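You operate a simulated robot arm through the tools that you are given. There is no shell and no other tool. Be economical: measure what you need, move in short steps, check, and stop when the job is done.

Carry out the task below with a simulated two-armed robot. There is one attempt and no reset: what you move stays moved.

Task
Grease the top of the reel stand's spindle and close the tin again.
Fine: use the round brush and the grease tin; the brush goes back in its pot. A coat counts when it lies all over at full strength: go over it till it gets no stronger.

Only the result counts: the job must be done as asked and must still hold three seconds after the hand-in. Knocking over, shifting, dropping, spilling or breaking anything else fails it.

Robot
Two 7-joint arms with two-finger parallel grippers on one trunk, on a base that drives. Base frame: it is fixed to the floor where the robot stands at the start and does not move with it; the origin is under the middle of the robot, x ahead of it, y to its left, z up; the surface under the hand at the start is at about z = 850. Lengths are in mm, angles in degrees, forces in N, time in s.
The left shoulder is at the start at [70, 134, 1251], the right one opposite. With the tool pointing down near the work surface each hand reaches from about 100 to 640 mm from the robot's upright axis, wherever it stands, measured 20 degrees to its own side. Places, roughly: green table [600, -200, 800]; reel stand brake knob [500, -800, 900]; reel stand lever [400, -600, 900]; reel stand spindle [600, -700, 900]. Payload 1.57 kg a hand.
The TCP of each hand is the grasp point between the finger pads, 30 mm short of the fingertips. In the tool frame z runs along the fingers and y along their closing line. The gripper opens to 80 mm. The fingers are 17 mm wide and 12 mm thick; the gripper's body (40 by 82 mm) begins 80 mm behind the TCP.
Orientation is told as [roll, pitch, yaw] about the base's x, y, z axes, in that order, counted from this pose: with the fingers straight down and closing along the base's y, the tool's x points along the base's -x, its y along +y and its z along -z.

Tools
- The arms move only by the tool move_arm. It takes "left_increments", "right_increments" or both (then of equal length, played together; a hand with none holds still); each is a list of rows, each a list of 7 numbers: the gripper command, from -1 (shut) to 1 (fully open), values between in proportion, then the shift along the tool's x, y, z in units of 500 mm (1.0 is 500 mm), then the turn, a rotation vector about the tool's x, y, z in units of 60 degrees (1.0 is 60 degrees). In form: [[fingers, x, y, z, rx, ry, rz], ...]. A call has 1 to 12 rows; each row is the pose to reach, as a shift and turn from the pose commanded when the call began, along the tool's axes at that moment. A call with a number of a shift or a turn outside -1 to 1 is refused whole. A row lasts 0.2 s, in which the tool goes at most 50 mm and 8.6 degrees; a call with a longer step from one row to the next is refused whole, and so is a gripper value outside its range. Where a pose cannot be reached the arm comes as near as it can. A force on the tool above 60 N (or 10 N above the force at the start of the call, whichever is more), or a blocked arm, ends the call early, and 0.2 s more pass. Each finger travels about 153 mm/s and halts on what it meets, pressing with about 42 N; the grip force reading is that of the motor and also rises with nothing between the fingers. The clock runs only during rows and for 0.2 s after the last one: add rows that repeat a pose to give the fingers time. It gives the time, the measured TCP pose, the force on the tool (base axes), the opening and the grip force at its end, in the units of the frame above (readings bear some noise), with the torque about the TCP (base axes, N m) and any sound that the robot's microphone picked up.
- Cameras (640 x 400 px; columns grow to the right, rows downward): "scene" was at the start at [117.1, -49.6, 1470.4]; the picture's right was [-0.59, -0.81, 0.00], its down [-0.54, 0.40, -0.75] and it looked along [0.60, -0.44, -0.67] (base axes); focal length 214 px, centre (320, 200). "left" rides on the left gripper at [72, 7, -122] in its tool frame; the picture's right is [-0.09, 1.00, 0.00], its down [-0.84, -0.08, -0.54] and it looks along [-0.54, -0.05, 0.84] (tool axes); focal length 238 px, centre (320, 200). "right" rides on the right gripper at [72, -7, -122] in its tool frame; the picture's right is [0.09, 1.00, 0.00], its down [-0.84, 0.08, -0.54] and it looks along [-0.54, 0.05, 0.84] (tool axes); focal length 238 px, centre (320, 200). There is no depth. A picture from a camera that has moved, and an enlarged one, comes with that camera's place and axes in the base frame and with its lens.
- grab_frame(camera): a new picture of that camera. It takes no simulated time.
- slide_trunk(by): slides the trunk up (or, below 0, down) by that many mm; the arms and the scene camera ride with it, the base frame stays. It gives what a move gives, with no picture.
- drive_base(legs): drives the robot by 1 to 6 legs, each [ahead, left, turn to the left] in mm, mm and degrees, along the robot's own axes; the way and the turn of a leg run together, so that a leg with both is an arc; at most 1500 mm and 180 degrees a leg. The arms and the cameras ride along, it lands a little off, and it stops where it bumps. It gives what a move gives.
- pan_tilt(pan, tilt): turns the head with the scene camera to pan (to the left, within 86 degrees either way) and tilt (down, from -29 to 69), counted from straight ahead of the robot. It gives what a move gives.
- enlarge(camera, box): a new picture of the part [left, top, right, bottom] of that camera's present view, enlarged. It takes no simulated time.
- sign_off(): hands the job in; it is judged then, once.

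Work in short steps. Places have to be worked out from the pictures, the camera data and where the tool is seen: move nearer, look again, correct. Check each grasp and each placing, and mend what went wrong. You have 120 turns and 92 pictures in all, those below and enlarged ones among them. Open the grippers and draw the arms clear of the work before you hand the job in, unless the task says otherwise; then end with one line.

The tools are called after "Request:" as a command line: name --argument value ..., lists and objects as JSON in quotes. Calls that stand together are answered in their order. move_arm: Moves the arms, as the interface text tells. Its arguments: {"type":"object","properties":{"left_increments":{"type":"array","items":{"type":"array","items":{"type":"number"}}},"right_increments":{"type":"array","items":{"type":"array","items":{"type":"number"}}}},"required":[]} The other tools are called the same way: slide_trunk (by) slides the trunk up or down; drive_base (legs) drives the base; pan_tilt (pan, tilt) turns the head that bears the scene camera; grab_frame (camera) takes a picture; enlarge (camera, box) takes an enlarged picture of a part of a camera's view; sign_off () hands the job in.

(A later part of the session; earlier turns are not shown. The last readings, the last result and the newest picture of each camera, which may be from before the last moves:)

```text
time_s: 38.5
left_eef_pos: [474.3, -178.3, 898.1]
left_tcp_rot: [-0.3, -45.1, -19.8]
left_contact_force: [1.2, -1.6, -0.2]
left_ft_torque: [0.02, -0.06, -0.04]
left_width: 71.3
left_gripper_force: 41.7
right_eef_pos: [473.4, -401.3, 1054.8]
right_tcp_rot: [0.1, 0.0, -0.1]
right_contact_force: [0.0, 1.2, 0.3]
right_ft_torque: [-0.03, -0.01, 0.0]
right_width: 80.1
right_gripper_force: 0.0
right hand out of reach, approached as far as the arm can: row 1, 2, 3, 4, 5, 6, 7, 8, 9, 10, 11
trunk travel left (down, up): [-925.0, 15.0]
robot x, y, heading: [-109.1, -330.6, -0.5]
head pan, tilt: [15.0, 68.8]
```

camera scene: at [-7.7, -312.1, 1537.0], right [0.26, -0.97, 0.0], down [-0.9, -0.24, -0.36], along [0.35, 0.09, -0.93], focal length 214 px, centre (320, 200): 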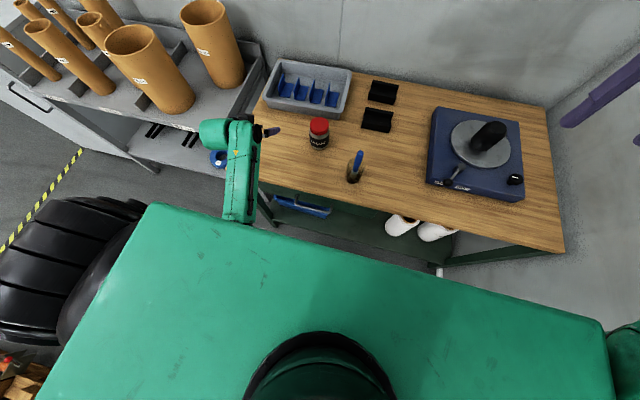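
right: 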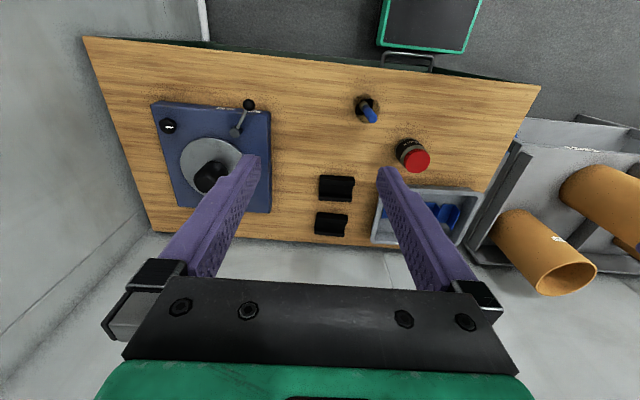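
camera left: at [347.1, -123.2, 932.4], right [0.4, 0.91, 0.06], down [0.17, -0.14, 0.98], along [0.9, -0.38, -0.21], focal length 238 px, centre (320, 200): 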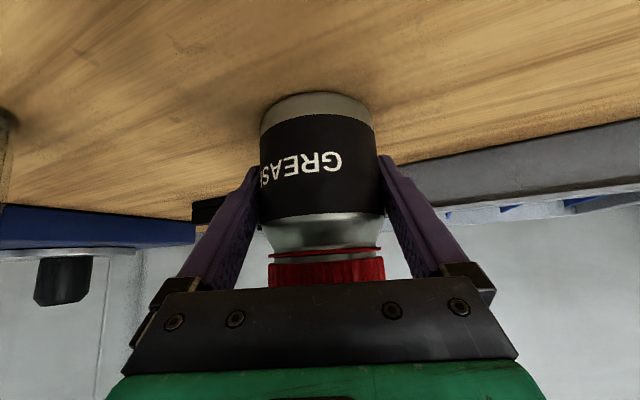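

The right hand stalls at y ≈ -400 with yaw 0, likely because the wrist is wound against the arm's sweep. I let the hand yaw +60° (counter-clockwise) while moving in.

Request:
move_arm --right_increments '[[1, 0, 0, 0, 0, 0, -0.12], [1, 0, 0, 0, 0, 0, -0.24], [1, 0, 0.02, 0, 0, 0, -0.36], [1, 0, 0.06, 0, 0, 0, -0.48], [1, 0, 0.1, 0, 0, 0, -0.6], [1, 0, 0.15, 0, 0, 0, -0.72], [1, 0, 0.2, 0, 0, 0, -0.84], [1, 0, 0.25, 0, 0, 0, -0.92], [1, 0, 0.3, 0, 0, 0, -1], [1, 0, 0.35, 0, 0, 0, -1], [1, 0, 0.4, 0, 0, 0, -1], [1, 0, 0.44, 0, 0, 0, -1]]'

Request:
grab_frame --camera "scene"

```text
time_s: 41.1
left_eef_pos: [473.8, -177.4, 898.3]
left_tcp_rot: [-0.1, -45.2, -19.8]
left_contact_force: [-0.1, 0.4, 0.4]
left_ft_torque: [0.12, -0.02, 0.05]
left_width: 70.7
left_gripper_force: 41.4
right_eef_pos: [423.5, -262.9, 1064.9]
right_tcp_rot: [0.1, 0.1, 59.9]
right_contact_force: [0.4, 0.3, -0.1]
right_ft_torque: [-0.02, 0.0, -0.02]
right_width: 80.0
right_gripper_force: 0.0
right hand out of reach, approached as far as the arm can: row 5, 6, 7, 8, 9, 10, 11, 12
trunk travel left (down, up): [-925.0, 15.0]
robot x, y, heading: [-110.7, -328.4, -0.2]
head pan, tilt: [15.0, 68.8]
```

```text
65 pictures are left
camera scene: at [-7.3, -312.2, 1536.9], right [0.26, -0.97, 0.0], down [-0.9, -0.24, -0.36], along [0.35, 0.09, -0.93], focal length 214 px, centre (320, 200)
```

scene: 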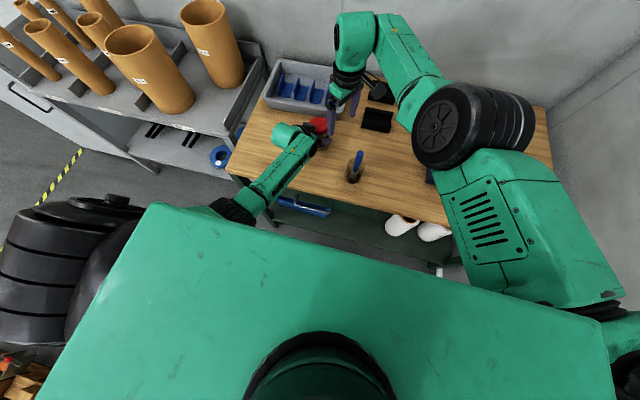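

The right arm is near its full reach, about 60 mm short. I release the jar, back the left hand off, drive 65 ahead and 30 left, then regrasp.

Request:
move_arm --left_increments '[[1, 0, 0, 0, 0, 0, 0], [1, 0, 0, 0, 0, 0, 0], [1, 0.028, 0, -0.028, 0, 0, 0], [1, 0.056, 0, -0.056, 0, 0, 0], [1, 0.085, 0, -0.085, 0, 0, 0], [1, 0.113, 0, -0.113, 0, 0, 0], [1, 0.141, 0, -0.141, 0, 0, 0], [1, 0.17, 0, -0.17, 0, 0, 0], [1, 0.198, 0, -0.198, 0, 0, 0], [1, 0.226, 0, -0.226, 0, 0, 0]]'

Request:
drive_base --legs '[[65, 30, 0]]'

Request:
grab_frame --camera "left"

```text
time_s: 43.3
left_eef_pos: [322.4, -123.0, 897.7]
left_tcp_rot: [-0.2, -45.1, -19.8]
left_contact_force: [-0.4, 0.3, -0.6]
left_ft_torque: [-0.03, -0.01, 0.0]
left_width: 79.8
left_gripper_force: 0.0
right_eef_pos: [424.3, -263.1, 1063.9]
right_tcp_rot: [0.0, 0.0, 59.8]
right_contact_force: [0.7, 0.0, 0.4]
right_ft_torque: [-0.02, 0.01, 0.0]
right_width: 80.1
right_gripper_force: 0.0
trunk travel left (down, up): [-925.0, 15.0]
robot x, y, heading: [-111.3, -327.4, 0.1]
head pan, tilt: [15.0, 68.8]
```

```text
time_s: 44.3
left_eef_pos: [382.4, -94.3, 900.1]
left_tcp_rot: [0.1, -45.3, -20.0]
left_contact_force: [-0.6, -0.2, 0.5]
left_ft_torque: [0.02, 0.01, 0.02]
left_width: 80.1
left_gripper_force: 0.1
right_eef_pos: [482.3, -234.3, 1067.0]
right_tcp_rot: [-0.3, -0.2, 59.8]
right_contact_force: [0.4, 0.2, 0.2]
right_ft_torque: [0.01, -0.05, 0.01]
right_width: 79.9
right_gripper_force: 0.1
trunk travel left (down, up): [-925.0, 15.0]
robot x, y, heading: [-44.9, -297.8, -0.1]
head pan, tilt: [15.0, 68.8]
```

```text
64 pictures are left
camera left: at [256.5, -41.4, 933.9], right [0.4, 0.91, 0.07], down [0.16, -0.14, 0.98], along [0.9, -0.38, -0.21], focal length 238 px, centre (320, 200)
```

left: 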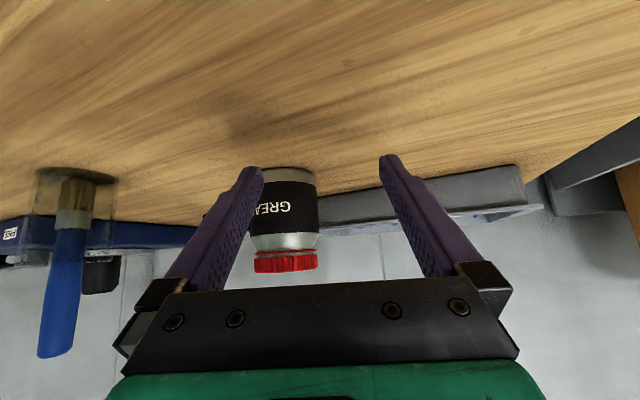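

The drive landed as planned. I shift the left hand sideways into line with the jar and move the right hand over the lid at the same time, slowly.

Request:
move_arm --left_increments '[[1, 0, -0.015, 0, 0, 0, 0], [1, 0, -0.03, 0, 0, 0, 0], [1, 0, -0.045, 0, 0, 0, 0], [1, 0, -0.06, 0, 0, 0, 0], [1, 0, -0.075, 0, 0, 0, 0], [1, 0, -0.093, 0, 0, 0, 0]]' --right_increments '[[1, -0.015, 0.011, 0, 0, 0, 0], [1, -0.03, 0.022, 0, 0, 0, 0], [1, -0.045, 0.034, 0, 0, 0, 0], [1, -0.06, 0.045, 0, 0, 0, 0], [1, -0.076, 0.057, 0, 0, 0, 0], [1, -0.092, 0.069, 0, 0, 0, 0]]'

Request:
grab_frame --camera "left"

Request:
grab_frame --camera "right"

```text
time_s: 45.7
left_eef_pos: [373.2, -135.6, 897.2]
left_tcp_rot: [-0.2, -45.1, -19.8]
left_contact_force: [-0.7, -0.6, 0.1]
left_ft_torque: [-0.03, -0.01, -0.04]
left_width: 79.9
left_gripper_force: 0.0
right_eef_pos: [487.9, -232.8, 1063.1]
right_tcp_rot: [0.2, 0.1, 59.8]
right_contact_force: [0.2, 0.0, 0.3]
right_ft_torque: [0.0, 0.0, -0.01]
right_width: 80.1
right_gripper_force: 0.1
right hand out of reach, approached as far as the arm can: row 1, 2, 3, 4, 5, 6
trunk travel left (down, up): [-925.0, 15.0]
robot x, y, heading: [-44.2, -297.3, -0.3]
head pan, tilt: [15.0, 68.8]
```

```text
63 pictures are left
camera left: at [245.8, -83.2, 931.6], right [0.4, 0.91, 0.06], down [0.17, -0.14, 0.98], along [0.9, -0.38, -0.21], focal length 238 px, centre (320, 200)
```

left: 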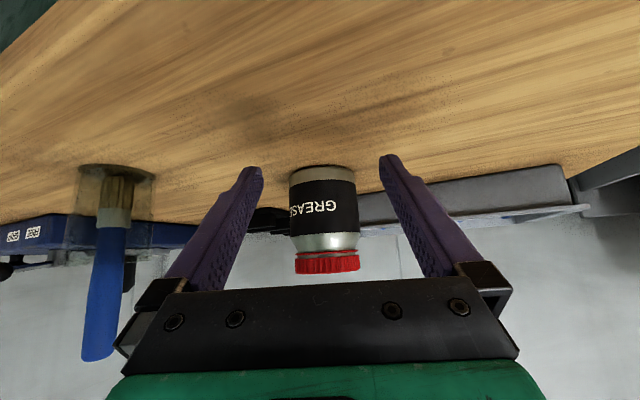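

```text
62 pictures are left
camera right: at [458.2, -297.6, 1187.5], right [-0.91, 0.42, 0.0], down [0.35, 0.76, 0.54], along [0.23, 0.49, -0.84], focal length 238 px, centre (320, 200)
```

right: 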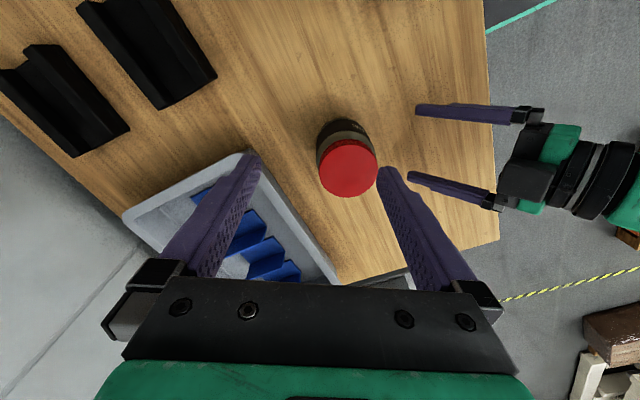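

The right hand stays at rel-y +65, so I wind the wrist further counter-clockwise (about 36° more) while moving over the lid. From this camera the lid's centre comes out at about [478, -184].

Request:
move_arm --right_increments '[[1, 0, 0, 0, 0, 0, -0.1], [1, -0.01, 0.01, 0, 0, 0, -0.2], [1, -0.025, 0.022, 0, 0, 0, -0.3], [1, -0.04, 0.036, 0, 0, 0, -0.4], [1, -0.055, 0.05, 0, 0, 0, -0.5], [1, -0.065, 0.06, 0, 0, 0, -0.6], [1, -0.076, 0.069, 0, 0, 0, -0.6]]'

Request:
grab_frame --camera "right"

```text
time_s: 47.3
left_eef_pos: [372.6, -136.8, 895.7]
left_tcp_rot: [-0.3, -45.0, -19.7]
left_contact_force: [-0.6, -0.8, 1.0]
left_ft_torque: [0.03, 0.03, 0.04]
left_width: 79.9
left_gripper_force: 0.1
right_eef_pos: [492.2, -234.0, 1067.2]
right_tcp_rot: [-0.1, -0.2, 92.0]
right_contact_force: [0.5, -0.1, 0.1]
right_ft_torque: [0.0, 0.0, 0.01]
right_width: 80.0
right_gripper_force: 0.0
right hand out of reach, approached as far as the arm can: row 2, 3, 4, 5, 6, 7
trunk travel left (down, up): [-925.0, 15.0]
robot x, y, heading: [-44.8, -295.6, 0.0]
head pan, tilt: [15.0, 68.8]
```

```text
61 pictures are left
camera right: at [500.2, -305.2, 1190.4], right [-0.99, -0.13, 0.0], down [-0.11, 0.83, 0.54], along [-0.07, 0.54, -0.84], focal length 238 px, centre (320, 200)
```

right: 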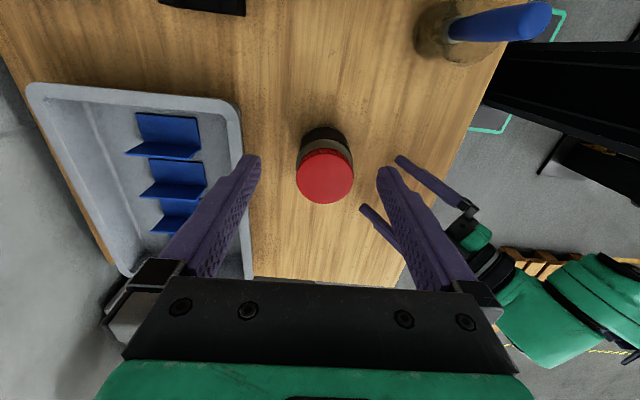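

The same relative spot stops the arm at this height, so I lower a little towards the lid (tips stay above it) and see whether reach improves.

Request:
move_arm --right_increments '[[1, -0.015, 0.004, 0.03, 0, 0, 0], [1, -0.03, 0.008, 0.06, 0, 0, 0], [1, -0.05, 0.012, 0.09, 0, 0, 0], [1, -0.07, 0.016, 0.12, 0, 0, 0], [1, -0.085, 0.02, 0.12, 0, 0, 0], [1, -0.1, 0.024, 0.12, 0, 0, 0]]'

```text
time_s: 48.7
left_eef_pos: [372.2, -136.7, 896.0]
left_tcp_rot: [-0.2, -45.0, -19.7]
left_contact_force: [-0.4, 0.0, -0.2]
left_ft_torque: [0.0, -0.03, -0.02]
left_width: 79.9
left_gripper_force: 0.1
right_eef_pos: [484.7, -239.1, 1011.0]
right_tcp_rot: [0.0, -0.2, 91.9]
right_contact_force: [0.3, -0.2, -0.1]
right_ft_torque: [0.0, -0.02, -0.01]
right_width: 80.0
right_gripper_force: 0.0
right hand out of reach, approached as far as the arm can: row 1, 2, 3, 4, 5, 6
trunk travel left (down, up): [-925.0, 15.0]
robot x, y, heading: [-45.5, -297.8, 0.1]
head pan, tilt: [15.0, 68.8]
```

It is a pure distance limit of the right arm (about 509 mm from its shoulder). I drive 42 ahead and 37 left; both hands stay clear of the jar.

Request:
drive_base --legs '[[42, 37, 0]]'

Request:
move_arm --left_increments '[[1, 0, -0.015, 0, 0, 0, 0], [1, 0, -0.03, 0, 0, 0, 0], [1, 0, -0.045, 0, 0, 0, 0], [1, 0, -0.06, 0, 0, 0, 0], [1, 0, -0.08, 0, 0, 0, 0], [1, 0, -0.105, 0, 0, 0, 0]]'

Request:
grab_frame --camera "left"

Request:
grab_frame --camera "right"

```text
time_s: 49.7
left_eef_pos: [408.9, -104.8, 900.3]
left_tcp_rot: [0.2, -45.2, -20.1]
left_contact_force: [-0.5, -0.4, -0.5]
left_ft_torque: [0.02, -0.01, 0.01]
left_width: 79.9
left_gripper_force: 0.0
right_eef_pos: [521.5, -206.0, 1013.1]
right_tcp_rot: [-0.4, -0.3, 91.9]
right_contact_force: [-0.3, 0.4, -0.4]
right_ft_torque: [0.01, -0.06, 0.02]
right_width: 79.8
right_gripper_force: 0.1
trunk travel left (down, up): [-925.0, 15.0]
robot x, y, heading: [-3.2, -258.9, -0.1]
head pan, tilt: [15.0, 68.8]
```

```text
time_s: 51.1
left_eef_pos: [396.0, -150.4, 898.3]
left_tcp_rot: [-0.3, -44.9, -19.7]
left_contact_force: [-0.3, -0.8, -0.7]
left_ft_torque: [0.03, 0.0, -0.01]
left_width: 80.1
left_gripper_force: 0.1
right_eef_pos: [526.1, -203.1, 1011.8]
right_tcp_rot: [-0.1, -0.1, 91.8]
right_contact_force: [0.1, 0.2, 0.8]
right_ft_torque: [0.0, 0.02, 0.0]
right_width: 80.0
right_gripper_force: 0.0
trunk travel left (down, up): [-925.0, 15.0]
robot x, y, heading: [-2.9, -260.0, 0.0]
head pan, tilt: [15.0, 68.8]
```

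```text
60 pictures are left
camera left: at [269.3, -96.5, 932.4], right [0.4, 0.91, 0.06], down [0.17, -0.14, 0.98], along [0.9, -0.38, -0.21], focal length 238 px, centre (320, 200)
```

left: 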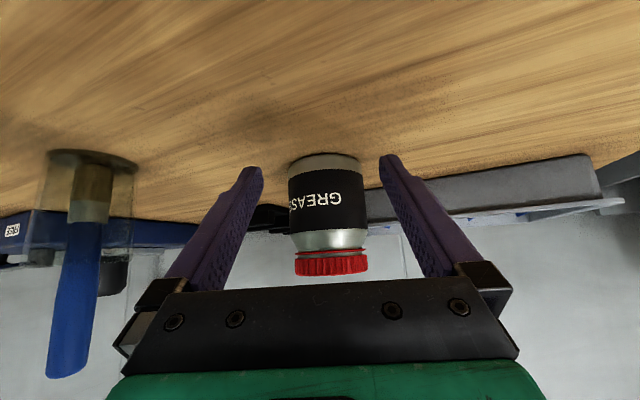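

```text
59 pictures are left
camera right: at [534.1, -274.6, 1133.6], right [-0.99, -0.13, 0.0], down [-0.11, 0.83, 0.54], along [-0.07, 0.54, -0.84], focal length 238 px, centre (320, 200)
```

right: 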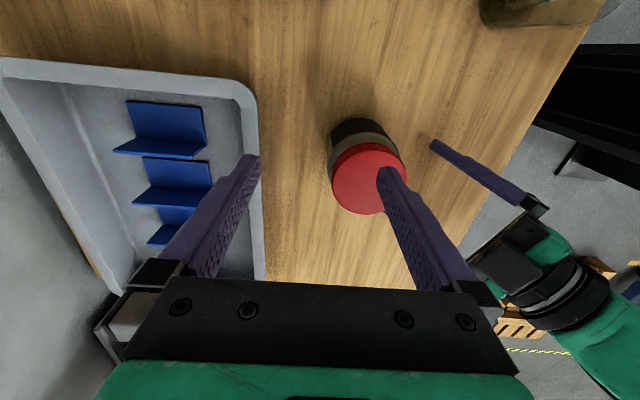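

Both hands now reach: the lid is at about [480, -181]. I advance the left hand 88 mm along its heading and close on the jar.

Request:
move_arm --left_increments '[[1, -0.02, 0.003, 0.02, 0, 0, 0], [1, -0.04, 0.005, 0.04, 0, 0, 0], [1, -0.06, 0.005, 0.06, 0, 0, 0], [1, -0.08, 0.005, 0.08, 0, 0, 0], [1, -0.1, 0.005, 0.1, 0, 0, 0], [1, -0.115, 0.005, 0.115, 0, 0, 0], [1, -0.1245, 0.005, 0.1245, 0, 0, 0], [0.8, -0.1245, 0.005, 0.1245, 0, 0, 0], [-1, -0.1245, 0.005, 0.1245, 0, 0, 0], [-1, -0.1245, 0.005, 0.1245, 0, 0, 0]]'

Request:
grab_frame --camera "right"

```text
time_s: 53.3
left_eef_pos: [479.6, -178.0, 897.7]
left_tcp_rot: [-0.3, -45.2, -19.7]
left_contact_force: [0.8, -1.4, -0.7]
left_ft_torque: [-0.02, 0.01, -0.01]
left_width: 71.1
left_gripper_force: 42.1
right_eef_pos: [525.4, -203.0, 1010.9]
right_tcp_rot: [0.1, 0.0, 91.9]
right_contact_force: [-0.3, -1.6, -0.2]
right_ft_torque: [-0.01, -0.06, -0.01]
right_width: 80.1
right_gripper_force: 0.0
trunk travel left (down, up): [-925.0, 15.0]
robot x, y, heading: [-4.7, -263.3, -0.1]
head pan, tilt: [15.0, 68.8]
```

```text
58 pictures are left
camera right: at [534.1, -274.8, 1133.6], right [-0.99, -0.13, 0.0], down [-0.11, 0.83, 0.54], along [-0.07, 0.54, -0.84], focal length 238 px, centre (320, 200)
```

right: 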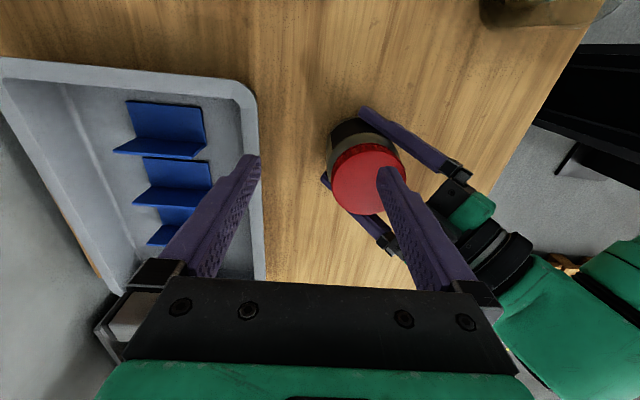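

The jar is held again. I centre the right hand over the lid at a safe height and turn it back to yaw ≈ 37, leaving about 70° of counter-clockwise stroke that clears the left fingers.

Request:
move_arm --right_increments '[[1, -0.01, 0.02, 0, 0, 0, 0.1], [1, -0.02, 0.04, 0, 0, 0, 0.2], [1, -0.03, 0.06, 0, 0, 0, 0.3], [1, -0.04, 0.08, 0, 0, 0, 0.4], [1, -0.045, 0.091, 0, 0, 0, 0.5], [1, -0.045, 0.091, 0, 0, 0, 0.6], [1, -0.045, 0.091, 0, 0, 0, 0.7], [1, -0.045, 0.091, 0, 0, 0, 0.8], [1, -0.045, 0.091, 0, 0, 0, 0.92]]'

Request:
grab_frame --camera "right"

```text
time_s: 55.3
left_eef_pos: [478.8, -178.8, 897.2]
left_tcp_rot: [-0.2, -45.0, -19.8]
left_contact_force: [0.6, -0.1, 1.4]
left_ft_torque: [0.04, -0.11, 0.0]
left_width: 70.9
left_gripper_force: 42.5
right_eef_pos: [517.0, -200.9, 1000.1]
right_tcp_rot: [0.1, 0.1, 36.6]
right_contact_force: [0.4, -0.2, -0.1]
right_ft_torque: [0.02, 0.04, 0.02]
right_width: 80.1
right_gripper_force: 0.0
right hand out of reach, approached as far as the arm can: row 1, 2, 3, 4, 5, 6, 7, 8, 9
trunk travel left (down, up): [-925.0, 15.0]
robot x, y, heading: [-6.7, -260.0, 0.2]
head pan, tilt: [15.0, 68.8]
```

```text
57 pictures are left
camera right: at [462.8, -248.8, 1123.0], right [-0.67, 0.74, 0.0], down [0.63, 0.56, 0.54], along [0.4, 0.36, -0.84], focal length 238 px, centre (320, 200)
```

right: 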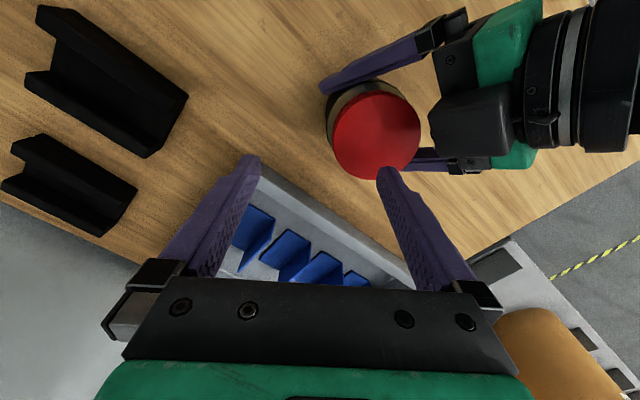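

The stops all fit a 23° inward bearing limit of the right shoulder. With the base further back and slightly left, both arms fit, so I release, back off the left hand, and drive [-55, +30].

Request:
move_arm --left_increments '[[1, 0, 0, 0, 0, 0, 0], [1, 0, 0, 0, 0, 0, 0], [1, 0.02, 0, -0.02, 0, 0, 0], [1, 0.05, 0, -0.05, 0, 0, 0], [1, 0.08, 0, -0.08, 0, 0, 0], [1, 0.11, 0, -0.11, 0, 0, 0], [1, 0.14, 0, -0.14, 0, 0, 0]]' --right_increments '[[1, 0, 0, 0, 0, 0, 0], [1, 0, 0, 0, 0, 0, 0], [1, 0, 0, -0.01, 0, 0, 0], [1, 0, 0, -0.02, 0, 0, 0], [1, 0, 0, -0.03, 0, 0, 0], [1, 0, 0, -0.04, 0, 0, 0], [1, 0, 0, -0.05, 0, 0, 0]]'

Request:
drive_base --legs '[[-55, 30, 0]]'

```text
time_s: 56.9
left_eef_pos: [385.1, -143.4, 897.6]
left_tcp_rot: [-0.2, -45.1, -19.9]
left_contact_force: [0.0, 0.2, 0.6]
left_ft_torque: [-0.04, -0.03, -0.01]
left_width: 80.0
left_gripper_force: 0.0
right_eef_pos: [521.6, -199.4, 1022.6]
right_tcp_rot: [0.2, 0.1, 36.6]
right_contact_force: [0.9, -0.8, 0.2]
right_ft_torque: [0.0, 0.0, -0.01]
right_width: 80.0
right_gripper_force: 0.0
right hand out of reach, approached as far as the arm can: row 5, 6, 7
trunk travel left (down, up): [-925.0, 15.0]
robot x, y, heading: [-3.0, -264.1, 0.1]
head pan, tilt: [15.0, 68.8]
```

```text
time_s: 57.8
left_eef_pos: [335.9, -116.6, 896.2]
left_tcp_rot: [-0.2, -44.7, -19.8]
left_contact_force: [0.4, -0.2, -0.6]
left_ft_torque: [0.04, 0.03, 0.01]
left_width: 80.0
left_gripper_force: 0.0
right_eef_pos: [474.2, -172.4, 1018.4]
right_tcp_rot: [0.5, 0.4, 36.6]
right_contact_force: [0.5, 0.0, 0.3]
right_ft_torque: [0.03, 0.06, -0.01]
right_width: 80.1
right_gripper_force: 0.1
trunk travel left (down, up): [-925.0, 15.0]
robot x, y, heading: [-60.9, -229.5, 0.1]
head pan, tilt: [15.0, 68.8]
```

Right hand is now over the lid and the left hand lies nearly on its line. I regrasp the jar with the left hand: 9 mm sideways, then 156 mm ahead, and close.

Request:
move_arm --left_increments '[[1, -0.01, -0.018, 0.01, 0, 0, 0], [1, -0.04, -0.018, 0.04, 0, 0, 0], [1, -0.07, -0.018, 0.07, 0, 0, 0], [1, -0.1, -0.018, 0.1, 0, 0, 0], [1, -0.125, -0.018, 0.125, 0, 0, 0], [1, -0.15, -0.018, 0.15, 0, 0, 0], [1, -0.175, -0.018, 0.175, 0, 0, 0], [1, -0.2, -0.018, 0.2, 0, 0, 0], [1, -0.221, -0.018, 0.221, 0, 0, 0], [0.8, -0.221, -0.018, 0.221, 0, 0, 0], [-1, -0.221, -0.018, 0.221, 0, 0, 0], [-1, -0.221, -0.018, 0.221, 0, 0, 0]]'

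Request:
grab_frame --camera "right"

Request:
grab_frame --camera "left"

```text
time_s: 60.4
left_eef_pos: [477.2, -176.2, 897.4]
left_tcp_rot: [-0.3, -45.1, -19.8]
left_contact_force: [0.8, -0.3, 0.4]
left_ft_torque: [0.04, -0.03, 0.0]
left_width: 71.1
left_gripper_force: 42.2
right_eef_pos: [468.1, -169.9, 1023.4]
right_tcp_rot: [0.0, 0.2, 36.7]
right_contact_force: [-0.5, -0.1, 0.1]
right_ft_torque: [-0.06, 0.03, -0.01]
right_width: 80.1
right_gripper_force: 0.0
trunk travel left (down, up): [-925.0, 15.0]
robot x, y, heading: [-57.2, -229.0, 0.1]
head pan, tilt: [15.0, 68.8]
```

```text
56 pictures are left
camera right: at [414.3, -217.9, 1145.1], right [-0.67, 0.74, 0.0], down [0.63, 0.56, 0.54], along [0.4, 0.36, -0.84], focal length 238 px, centre (320, 200)
```

right: 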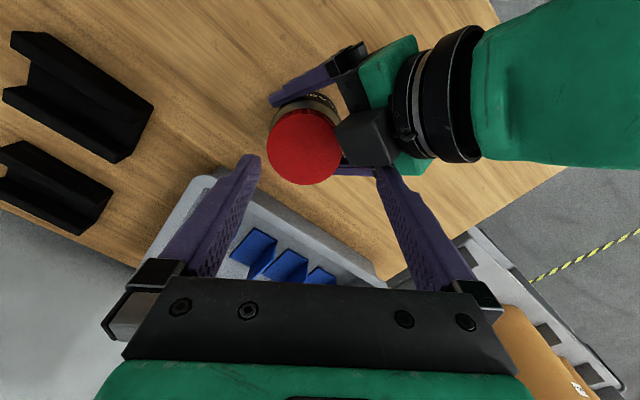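

```text
55 pictures are left
camera left: at [349.7, -121.9, 932.5], right [0.4, 0.91, 0.06], down [0.17, -0.14, 0.98], along [0.9, -0.38, -0.21], focal length 238 px, centre (320, 200)
```

left: 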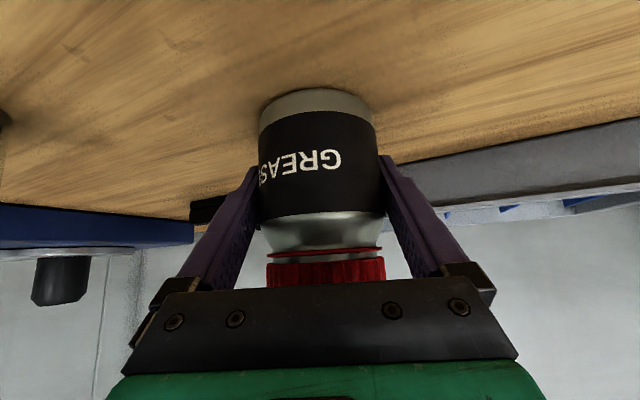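

The lid (skirt z ≈ 937–955) is centred at [477, -178]. To clear the left fingers the right hand must close across them, at a yaw of roughly 138–182. At this safe height I test whether that yaw is reachable.

Request:
move_arm --right_increments '[[1, 0, 0, 0, 0, 0, -0.12], [1, 0, 0, 0, 0, 0, -0.24], [1, 0, 0, 0, 0, 0, -0.36], [1, 0, 0, 0, 0, 0, -0.48], [1, 0, 0, 0, 0, 0, -0.6], [1, 0, 0, 0, 0, 0, -0.72], [1, 0, 0, 0, 0, 0, -0.84], [1, 0, 0, 0, 0, 0, -0.99]]'

Request:
move_arm --right_increments '[[1, 0, 0, 0, 0, 0, -0.12], [1, 0, 0, 0, 0, 0, -0.24], [1, 0, 0, 0, 0, 0, -0.36], [1, 0, 0, 0, 0, 0, -0.48], [1, 0, 0, 0, 0, 0, -0.6], [1, 0, 0, 0, 0, 0, -0.72], [1, 0, 0, 0, 0, 0, -0.84], [1, 0, 0, 0, 0, 0, -0.99]]'

```text
refused: row 8 steps farther than a row can; nothing moved
```

```text
refused: row 8 steps farther than a row can; nothing moved
```

The last step was too long; I repeat with even steps.

Request:
move_arm --right_increments '[[1, 0, 0, 0, 0, 0, -0.12], [1, 0, 0, 0, 0, 0, -0.24], [1, 0, 0, 0, 0, 0, -0.36], [1, 0, 0, 0, 0, 0, -0.48], [1, 0, 0, 0, 0, 0, -0.6], [1, 0, 0, 0, 0, 0, -0.72], [1, 0, 0, 0, 0, 0, -0.84], [1, 0, 0, 0, 0, 0, -0.96]]'

Request:
move_arm --right_increments '[[1, 0, 0, 0, 0, 0, -0.12], [1, 0, 0, 0, 0, 0, -0.24], [1, 0, 0, 0, 0, 0, -0.36], [1, 0, 0, 0, 0, 0, -0.48], [1, 0, 0, 0, 0, 0, -0.6], [1, 0, 0, 0, 0, 0, -0.72], [1, 0, 0, 0, 0, 0, -0.84], [1, 0, 0, 0, 0, 0, -0.96]]'

```text
time_s: 61.3
left_eef_pos: [474.8, -183.1, 898.1]
left_tcp_rot: [-0.5, -45.0, -20.5]
left_contact_force: [-0.4, -1.7, -0.6]
left_ft_torque: [0.05, -0.02, 0.04]
left_width: 70.9
left_gripper_force: 42.4
right_eef_pos: [472.1, -163.5, 1023.9]
right_tcp_rot: [0.0, -1.3, 58.7]
right_contact_force: [-0.1, -0.2, 0.7]
right_ft_torque: [0.02, 0.0, -0.06]
right_width: 80.0
right_gripper_force: 0.0
trunk travel left (down, up): [-925.0, 15.0]
robot x, y, heading: [-60.4, -229.5, -0.1]
head pan, tilt: [15.0, 68.8]
stopped in row 4 (right hand): the force on the tool passed its limit at 63 N (the readings are from after the stop); the commanded pose is now the measured one
```

```text
time_s: 62.2
left_eef_pos: [471.5, -191.2, 898.2]
left_tcp_rot: [-0.8, -45.3, -21.0]
left_contact_force: [-0.9, -0.8, -3.0]
left_ft_torque: [0.13, -0.11, 0.11]
left_width: 71.0
left_gripper_force: 41.9
right_eef_pos: [470.9, -155.6, 1026.1]
right_tcp_rot: [-0.4, -2.4, 80.1]
right_contact_force: [2.1, 1.3, -1.0]
right_ft_torque: [0.05, -0.07, -0.09]
right_width: 79.3
right_gripper_force: 0.0
trunk travel left (down, up): [-925.0, 15.0]
robot x, y, heading: [-58.5, -230.7, -0.2]
head pan, tilt: [15.0, 68.8]
stopped in row 4 (left hand): the force on the tool passed its limit at 63 N (the readings are from after the stop); the commanded pose is now the measured one
```

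The right hand's turn hit the left wrist and nudged it with the jar about 15 mm. I look at the state before doing anything else.

Request:
grab_frame --camera "right"

Request:
grab_frame --camera "left"

Request:
enlarge --camera "scene" --box '[200, 0, 520, 200]'

```text
54 pictures are left
camera right: at [463.0, -232.7, 1145.8], right [-1.0, 0.08, -0.01], down [0.06, 0.81, 0.58], along [0.06, 0.58, -0.82], focal length 238 px, centre (320, 200)
```

right: 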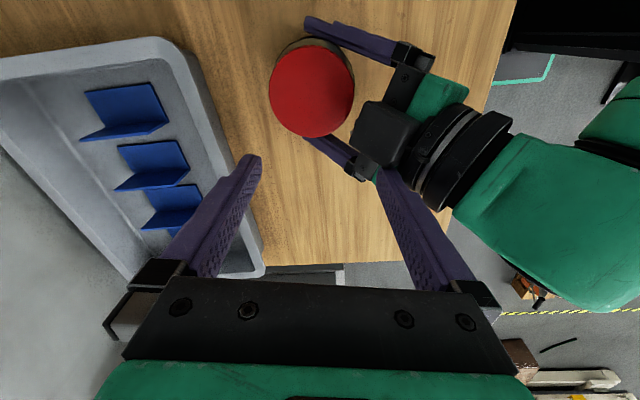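

```text
53 pictures are left
camera left: at [347.2, -134.2, 933.1], right [0.43, 0.9, 0.06], down [0.16, -0.14, 0.98], along [0.89, -0.41, -0.21], focal length 238 px, centre (320, 200)
```

left: 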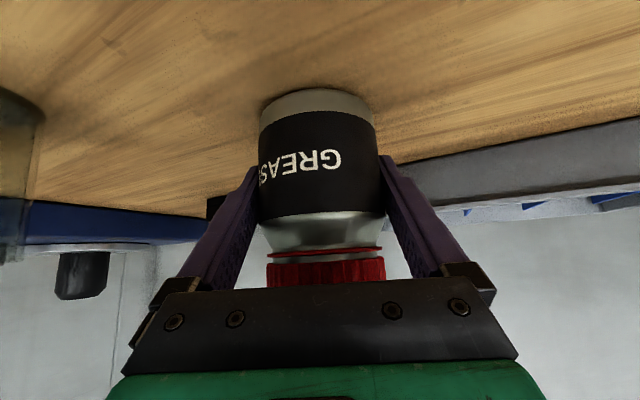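

```text
2.00 times, centred on (360, 100) of scene
camera zoom: at [45.5, -216.1, 1536.8], right [0.26, -0.97, 0.0], down [-0.9, -0.24, -0.36], along [0.35, 0.09, -0.93], focal length 429 px, centre (240, 400)
```

zoom: 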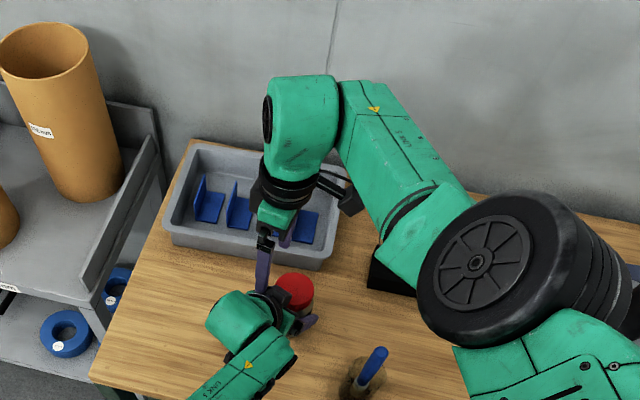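

The jar is still upright and gripped at about [471, -191]; only the hands touched. I lift the right hand straight up, clear of the left wrist, and only then turn it.

Request:
move_arm --right_increments '[[1, 0, 0, -0.04, 0, 0, 0], [1, 0, 0, -0.08, 0, 0, 0], [1, 0, 0, -0.12, 0, 0, 0], [1, 0, 0, -0.17, 0, 0, 0], [1, 0, 0, -0.21, 0, 0, 0]]'

Request:
move_arm --right_increments '[[1, 0, 0, 0, 0, 0, -0.12], [1, 0, 0, 0, 0, 0, -0.24], [1, 0, 0, 0, 0, 0, -0.36], [1, 0, 0, 0, 0, 0, -0.48], [1, 0, 0, 0, 0, 0, -0.6], [1, 0, 0, 0, 0, 0, -0.72], [1, 0, 0, 0, 0, 0, -0.84], [1, 0, 0, 0, 0, 0, -0.96]]'

```text
time_s: 63.4
left_eef_pos: [472.0, -190.8, 898.6]
left_tcp_rot: [-0.8, -45.5, -21.2]
left_contact_force: [1.0, 0.1, -4.0]
left_ft_torque: [-0.03, -0.01, 0.03]
left_width: 71.0
left_gripper_force: 41.9
right_eef_pos: [484.5, -157.8, 1131.7]
right_tcp_rot: [-0.2, -2.3, 80.1]
right_contact_force: [-0.3, 0.7, 0.6]
right_ft_torque: [0.02, 0.01, 0.03]
right_width: 79.9
right_gripper_force: 0.0
right hand out of reach, approached as far as the arm can: row 1, 2, 3, 4, 5
trunk travel left (down, up): [-925.0, 15.0]
robot x, y, heading: [-56.0, -230.2, -0.2]
head pan, tilt: [15.0, 68.8]
```

```text
time_s: 65.2
left_eef_pos: [472.5, -192.5, 900.0]
left_tcp_rot: [-0.8, -45.4, -21.1]
left_contact_force: [0.3, -0.8, -3.8]
left_ft_torque: [0.01, 0.04, 0.02]
left_width: 71.0
left_gripper_force: 41.7
right_eef_pos: [486.0, -159.7, 1130.9]
right_tcp_rot: [-2.3, -1.0, 137.9]
right_contact_force: [-0.3, -0.3, 0.3]
right_ft_torque: [0.0, -0.03, -0.02]
right_width: 80.1
right_gripper_force: 0.1
trunk travel left (down, up): [-925.0, 15.0]
robot x, y, heading: [-61.5, -230.1, 0.2]
head pan, tilt: [15.0, 68.8]
```

Yaw 138 is reachable. I check how much further the wrist turns, since that's the unscrewing direction.

Request:
move_arm --right_increments '[[1, 0, 0, 0, 0, 0, -0.12], [1, 0, 0, 0, 0, 0, -0.24], [1, 0, 0, 0, 0, 0, -0.36], [1, 0, 0, 0, 0, 0, -0.48], [1, 0, 0, 0, 0, 0, -0.6], [1, 0, 0, 0, 0, 0, -0.72], [1, 0, 0, 0, 0, 0, -0.84], [1, 0, 0, 0, 0, 0, -0.96]]'

Request:
grab_frame --camera "right"

```text
time_s: 67.0
left_eef_pos: [472.7, -191.9, 899.3]
left_tcp_rot: [-0.8, -45.6, -21.1]
left_contact_force: [0.4, 0.1, -3.2]
left_ft_torque: [0.02, 0.0, -0.01]
left_width: 71.3
left_gripper_force: 42.1
right_eef_pos: [485.8, -160.2, 1132.0]
right_tcp_rot: [-2.1, 1.4, -164.7]
right_contact_force: [-0.6, -0.2, 0.1]
right_ft_torque: [0.02, -0.02, -0.02]
right_width: 79.8
right_gripper_force: 0.1
trunk travel left (down, up): [-925.0, 15.0]
robot x, y, heading: [-56.0, -233.5, -0.2]
head pan, tilt: [15.0, 68.8]
```

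```text
51 pictures are left
camera right: at [551.8, -138.5, 1255.2], right [0.35, -0.93, -0.03], down [-0.79, -0.32, 0.52], along [-0.49, -0.16, -0.85], focal length 238 px, centre (320, 200)
```

right: 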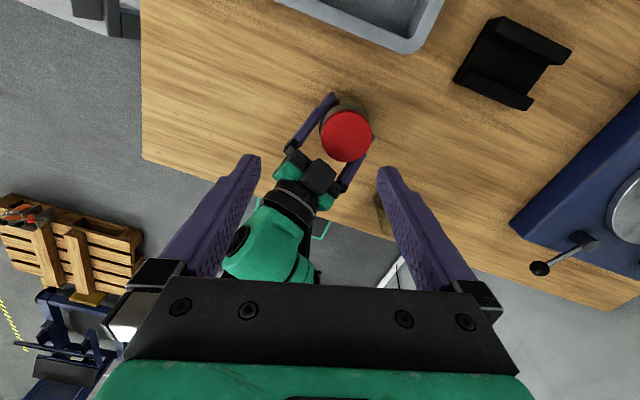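

The wrist turns freely to yaw 195, so a 138→181 stroke works. Lid centre from here is about [478, -191]. I level the hand and centre it at z 1100, then turn back to yaw 139.

Request:
move_arm --right_increments '[[1, -0.017, 0.028, 0.03, -0.018, -0.012, 0], [1, -0.034, 0.055, 0.06, -0.035, -0.023, 0], [1, -0.034, 0.055, 0.06, -0.035, -0.023, 0]]'

Request:
move_arm --right_increments '[[1, 0, 0, 0, 0, 0, 0.12], [1, 0, 0, 0, 0, 0, 0.24], [1, 0, 0, 0, 0, 0, 0.36], [1, 0, 0, 0, 0, 0, 0.48], [1, 0, 0, 0, 0, 0, 0.6], [1, 0, 0, 0, 0, 0, 0.72], [1, 0, 0, 0, 0, 0, 0.84], [1, 0, 0, 0, 0, 0, 0.92]]'

Request:
grab_frame --camera "right"

```text
time_s: 67.8
left_eef_pos: [471.9, -191.0, 900.8]
left_tcp_rot: [-0.9, -45.5, -21.1]
left_contact_force: [-0.8, 0.4, -4.0]
left_ft_torque: [0.0, 0.01, -0.01]
left_width: 71.3
left_gripper_force: 42.7
right_eef_pos: [489.9, -183.4, 1097.6]
right_tcp_rot: [0.1, -0.1, -164.7]
right_contact_force: [-0.8, 0.4, -1.0]
right_ft_torque: [-0.01, 0.03, 0.0]
right_width: 79.9
right_gripper_force: 0.0
right hand out of reach, approached as far as the arm can: row 1, 2, 3
trunk travel left (down, up): [-925.0, 15.0]
robot x, y, heading: [-59.1, -228.7, -0.3]
head pan, tilt: [15.0, 68.8]
```

```text
time_s: 69.6
left_eef_pos: [472.2, -192.2, 900.4]
left_tcp_rot: [-0.7, -45.5, -21.1]
left_contact_force: [0.4, -1.8, -3.8]
left_ft_torque: [0.0, 0.01, -0.01]
left_width: 70.8
left_gripper_force: 42.6
right_eef_pos: [489.9, -182.2, 1098.2]
right_tcp_rot: [-0.1, 0.0, 140.0]
right_contact_force: [-0.7, 0.2, -0.2]
right_ft_torque: [0.04, 0.03, 0.01]
right_width: 79.8
right_gripper_force: 0.0
trunk travel left (down, up): [-925.0, 15.0]
robot x, y, heading: [-59.1, -233.5, -0.3]
head pan, tilt: [15.0, 68.8]
```

```text
50 pictures are left
camera right: at [549.0, -223.3, 1220.5], right [-0.57, -0.82, 0.0], down [-0.69, 0.48, 0.54], along [-0.44, 0.31, -0.84], focal length 238 px, centre (320, 200)
```

right: 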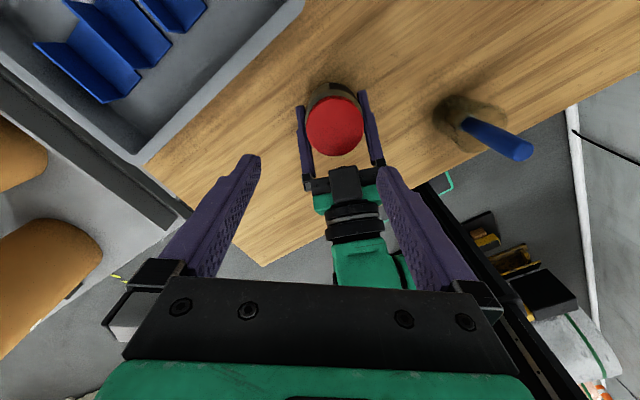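

The hand is level at yaw 140, and the lid comes out at [478, -193]. I descend to tips just above the lid and look again.

Request:
move_arm --right_increments '[[1, -0.002, 0.01, 0.04, 0, 0, 0], [1, -0.004, 0.02, 0.08, 0, 0, 0], [1, -0.006, 0.031, 0.12, 0, 0, 0], [1, -0.006, 0.031, 0.16, 0, 0, 0], [1, -0.006, 0.031, 0.19, 0, 0, 0], [1, -0.006, 0.031, 0.19, 0, 0, 0]]'

Request:
grab_frame --camera "right"

```text
time_s: 71.0
left_eef_pos: [472.9, -192.9, 899.8]
left_tcp_rot: [-0.9, -45.5, -21.1]
left_contact_force: [0.9, 0.1, -4.2]
left_ft_torque: [-0.04, -0.01, 0.02]
left_width: 71.1
left_gripper_force: 41.6
right_eef_pos: [476.7, -192.8, 1001.7]
right_tcp_rot: [-0.1, 0.1, 140.1]
right_contact_force: [0.2, 0.5, -0.2]
right_ft_torque: [0.02, 0.0, 0.0]
right_width: 80.0
right_gripper_force: 0.1
right hand out of reach, approached as far as the arm can: row 2, 3, 4
trunk travel left (down, up): [-925.0, 15.0]
robot x, y, heading: [-57.8, -228.4, -0.2]
head pan, tilt: [15.0, 68.8]
```

```text
49 pictures are left
camera right: at [535.6, -233.5, 1125.7], right [-0.57, -0.82, 0.0], down [-0.69, 0.48, 0.54], along [-0.44, 0.31, -0.84], focal length 238 px, centre (320, 200)
```

right: 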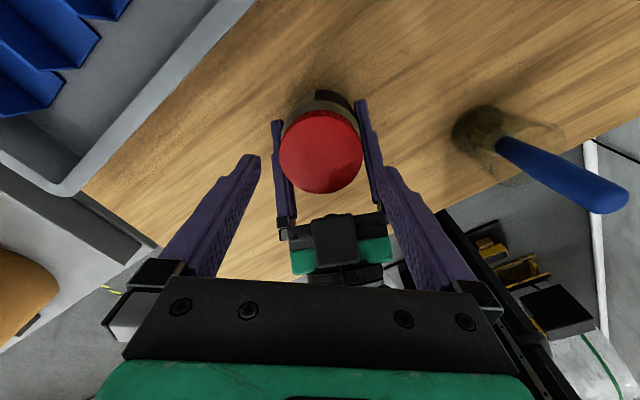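

The lid is centred between the right fingers, needing only a 4 mm correction. I descend to z 964, so that the tips reach the skirt.

Request:
move_arm --right_increments '[[1, 0.006, 0, 0.015, 0, 0, 0], [1, 0.006, 0, 0.03, 0, 0, 0], [1, 0.006, 0, 0.045, 0, 0, 0], [1, 0.006, 0, 0.06, 0, 0, 0], [1, 0.006, 0, 0.075, 0, 0, 0]]'

Request:
grab_frame --camera "right"

Request:
grab_frame --camera "left"

```text
time_s: 72.2
left_eef_pos: [472.8, -191.5, 899.4]
left_tcp_rot: [-0.8, -45.4, -21.1]
left_contact_force: [-0.2, -0.1, -2.9]
left_ft_torque: [0.0, 0.05, 0.02]
left_width: 70.9
left_gripper_force: 41.7
right_eef_pos: [475.6, -198.4, 966.7]
right_tcp_rot: [-0.3, 0.1, 140.1]
right_contact_force: [-0.3, 0.0, 0.0]
right_ft_torque: [-0.03, 0.02, -0.01]
right_width: 79.8
right_gripper_force: 0.0
right hand out of reach, approached as far as the arm can: row 4, 5
trunk travel left (down, up): [-925.0, 15.0]
robot x, y, heading: [-57.9, -231.1, -0.2]
head pan, tilt: [15.0, 68.8]
```

```text
48 pictures are left
camera right: at [533.5, -239.1, 1090.1], right [-0.57, -0.82, 0.0], down [-0.69, 0.48, 0.54], along [-0.44, 0.31, -0.84], focal length 238 px, centre (320, 200)
```

right: 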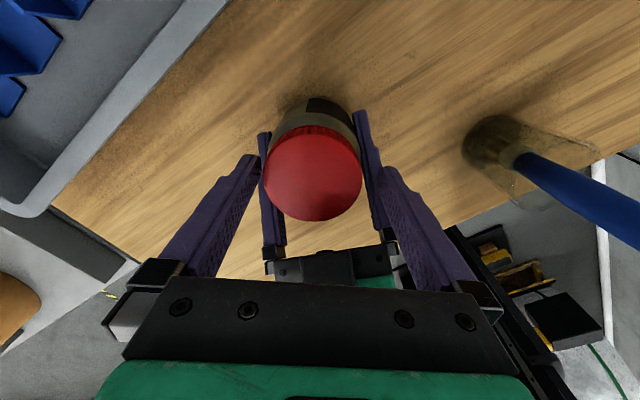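

```text
47 pictures are left
camera left: at [347.8, -134.1, 933.6], right [0.43, 0.9, 0.06], down [0.16, -0.14, 0.98], along [0.89, -0.41, -0.2], focal length 238 px, centre (320, 200)
```

left: 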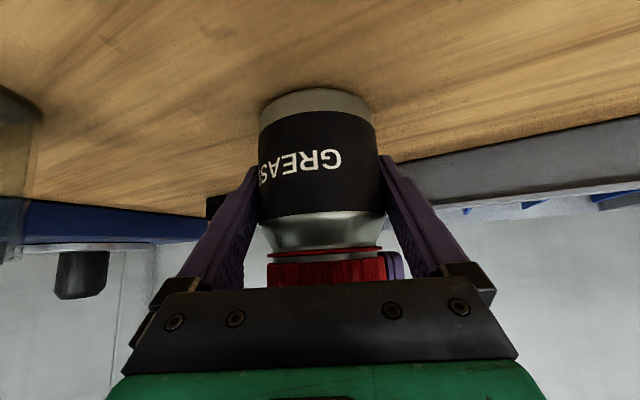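

The right arm sits at its inward limit and the lid is 5 mm off-centre. I raise the right hand and let the left hand carry the jar 30 mm towards -y (lifted 3 mm, then set down), which gives the right wrist room to turn.

Request:
move_arm --right_increments '[[1, 0, 0, -0.03, 0, 0, 0], [1, 0, 0, -0.06, 0, 0, 0], [1, 0, 0, -0.08, 0, 0, 0]]'

Request:
move_arm --left_increments '[[-1, -0.004, 0, -0.004, 0, 0, 0], [-1, -0.006, 0, -0.006, 0, 0, 0], [-1, -0.008, -0.015, -0.004, 0, 0, 0], [-1, -0.01, -0.03, -0.002, 0, 0, 0], [-1, -0.012, -0.045, 0, 0, 0, 0], [-1, -0.014, -0.06, 0.003, 0, 0, 0], [-1, -0.01, -0.06, 0.007, 0, 0, 0], [-1, -0.0075, -0.06, 0.0095, 0, 0, 0]]'

Request:
grab_frame --camera "left"

Request:
grab_frame --camera "right"

```text
time_s: 73.0
left_eef_pos: [472.0, -191.9, 900.4]
left_tcp_rot: [-0.9, -45.5, -21.2]
left_contact_force: [-0.3, 0.5, -3.6]
left_ft_torque: [0.01, -0.01, 0.01]
left_width: 70.9
left_gripper_force: 42.0
right_eef_pos: [478.4, -195.5, 1006.5]
right_tcp_rot: [0.1, 0.0, 140.0]
right_contact_force: [-0.5, 0.4, -0.4]
right_ft_torque: [-0.02, -0.01, 0.02]
right_width: 79.9
right_gripper_force: 0.2
right hand out of reach, approached as far as the arm can: row 3
trunk travel left (down, up): [-925.0, 15.0]
robot x, y, heading: [-57.4, -231.3, -0.0]
head pan, tilt: [15.0, 68.8]
```

```text
time_s: 74.8
left_eef_pos: [467.2, -221.4, 899.2]
left_tcp_rot: [-0.8, -45.4, -21.2]
left_contact_force: [0.2, 0.1, -4.2]
left_ft_torque: [0.01, 0.03, 0.0]
left_width: 70.8
left_gripper_force: 42.0
right_eef_pos: [478.7, -196.0, 1005.9]
right_tcp_rot: [0.0, 0.0, 140.0]
right_contact_force: [-0.5, 0.3, 0.3]
right_ft_torque: [-0.04, 0.02, -0.01]
right_width: 80.1
right_gripper_force: 0.0
trunk travel left (down, up): [-925.0, 15.0]
robot x, y, heading: [-59.5, -226.9, 0.1]
head pan, tilt: [15.0, 68.8]
```

```text
46 pictures are left
camera left: at [342.4, -163.7, 933.6], right [0.43, 0.9, 0.06], down [0.16, -0.14, 0.98], along [0.89, -0.41, -0.2], focal length 238 px, centre (320, 200)
```

left: 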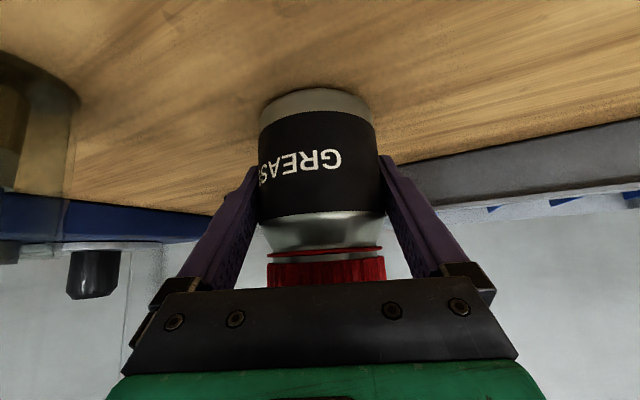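

```text
45 pictures are left
camera right: at [537.9, -236.7, 1129.2], right [-0.57, -0.82, 0.0], down [-0.69, 0.48, 0.54], along [-0.45, 0.31, -0.84], focal length 238 px, centre (320, 200)
```

right: 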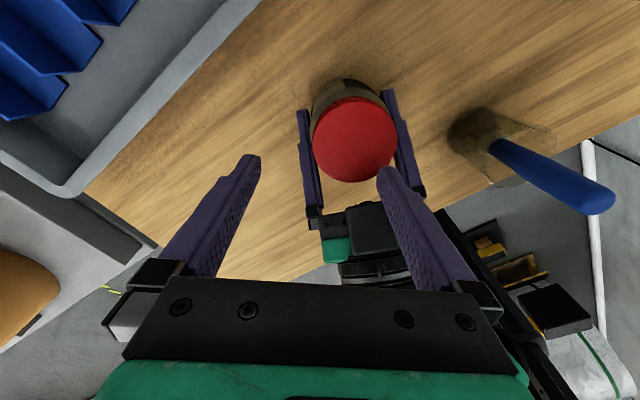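

Lid now at about [473.5, -224]. I shift the right hand over it and descend to z 965.

Request:
move_arm --right_increments '[[1, 0.01, 0.025, 0, 0, 0, 0], [1, 0.02, 0.04, 0, 0, 0, 0], [1, 0.028, 0.05, 0, 0, 0, 0], [1, 0.028, 0.05, 0.02, 0, 0, 0], [1, 0.028, 0.05, 0.04, 0, 0, 0], [1, 0.028, 0.05, 0.06, 0, 0, 0], [1, 0.028, 0.05, 0.082, 0, 0, 0], [1, 0.028, 0.05, 0.082, 0, 0, 0]]'

Request:
grab_frame --camera "right"

```text
time_s: 76.6
left_eef_pos: [467.4, -221.5, 900.9]
left_tcp_rot: [-0.7, -45.5, -21.0]
left_contact_force: [-0.2, 0.0, -3.0]
left_ft_torque: [-0.02, 0.02, -0.01]
left_width: 71.0
left_gripper_force: 41.4
right_eef_pos: [476.6, -222.0, 963.1]
right_tcp_rot: [0.1, 0.0, 140.1]
right_contact_force: [-0.2, -0.2, 0.6]
right_ft_torque: [-0.03, 0.02, -0.01]
right_width: 79.7
right_gripper_force: 0.0
right hand out of reach, approached as far as the arm can: row 1, 2, 3, 4, 5, 6, 7, 8
trunk travel left (down, up): [-925.0, 15.0]
robot x, y, heading: [-59.0, -229.4, -0.2]
head pan, tilt: [15.0, 68.8]
```

```text
44 pictures are left
camera right: at [536.1, -263.5, 1085.6], right [-0.57, -0.82, 0.0], down [-0.69, 0.48, 0.54], along [-0.45, 0.31, -0.84], focal length 238 px, centre (320, 200)
```

right: 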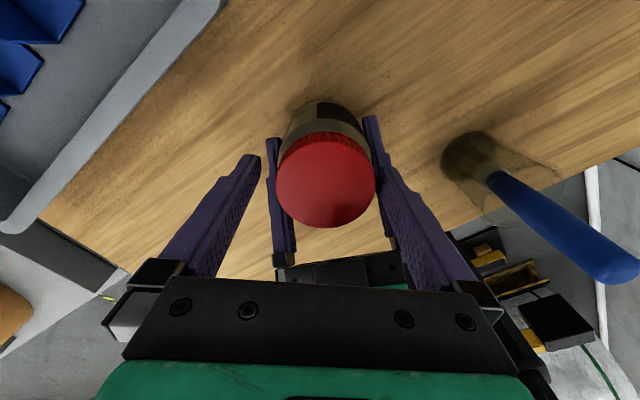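

The hand is within 4 mm of the lid's centre. I close the right gripper on the lid and watch the forces.

Request:
move_arm --right_increments '[[0.8, 0, 0, 0, 0, 0, 0], [0.7, 0, 0, 0, 0, 0, 0], [-1, 0, 0, 0, 0, 0, 0], [-1, 0, 0, 0, 0, 0, 0], [-1, 0, 0, 0, 0, 0, 0]]'

Request:
grab_frame --camera "right"

```text
time_s: 77.8
left_eef_pos: [468.3, -220.3, 898.8]
left_tcp_rot: [-0.6, -45.5, -21.1]
left_contact_force: [18.9, 17.4, -7.4]
left_ft_torque: [-0.63, 0.8, 0.07]
left_width: 71.2
left_gripper_force: 41.8
right_eef_pos: [476.4, -223.9, 961.8]
right_tcp_rot: [0.4, -0.2, 140.1]
right_contact_force: [-19.6, -16.9, 3.2]
right_ft_torque: [-0.43, 0.43, 0.11]
right_width: 61.4
right_gripper_force: 41.7
trunk travel left (down, up): [-925.0, 15.0]
robot x, y, heading: [-60.4, -231.9, -0.3]
head pan, tilt: [15.0, 68.8]
```

```text
43 pictures are left
camera right: at [535.5, -264.1, 1085.1], right [-0.57, -0.82, 0.01], down [-0.69, 0.48, 0.54], along [-0.45, 0.3, -0.84], focal length 238 px, centre (320, 200)
```

right: 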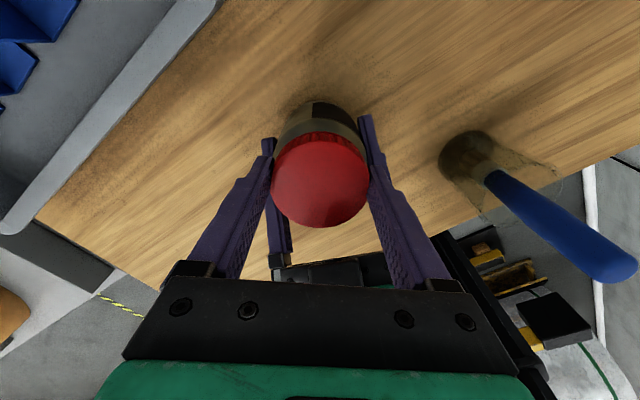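

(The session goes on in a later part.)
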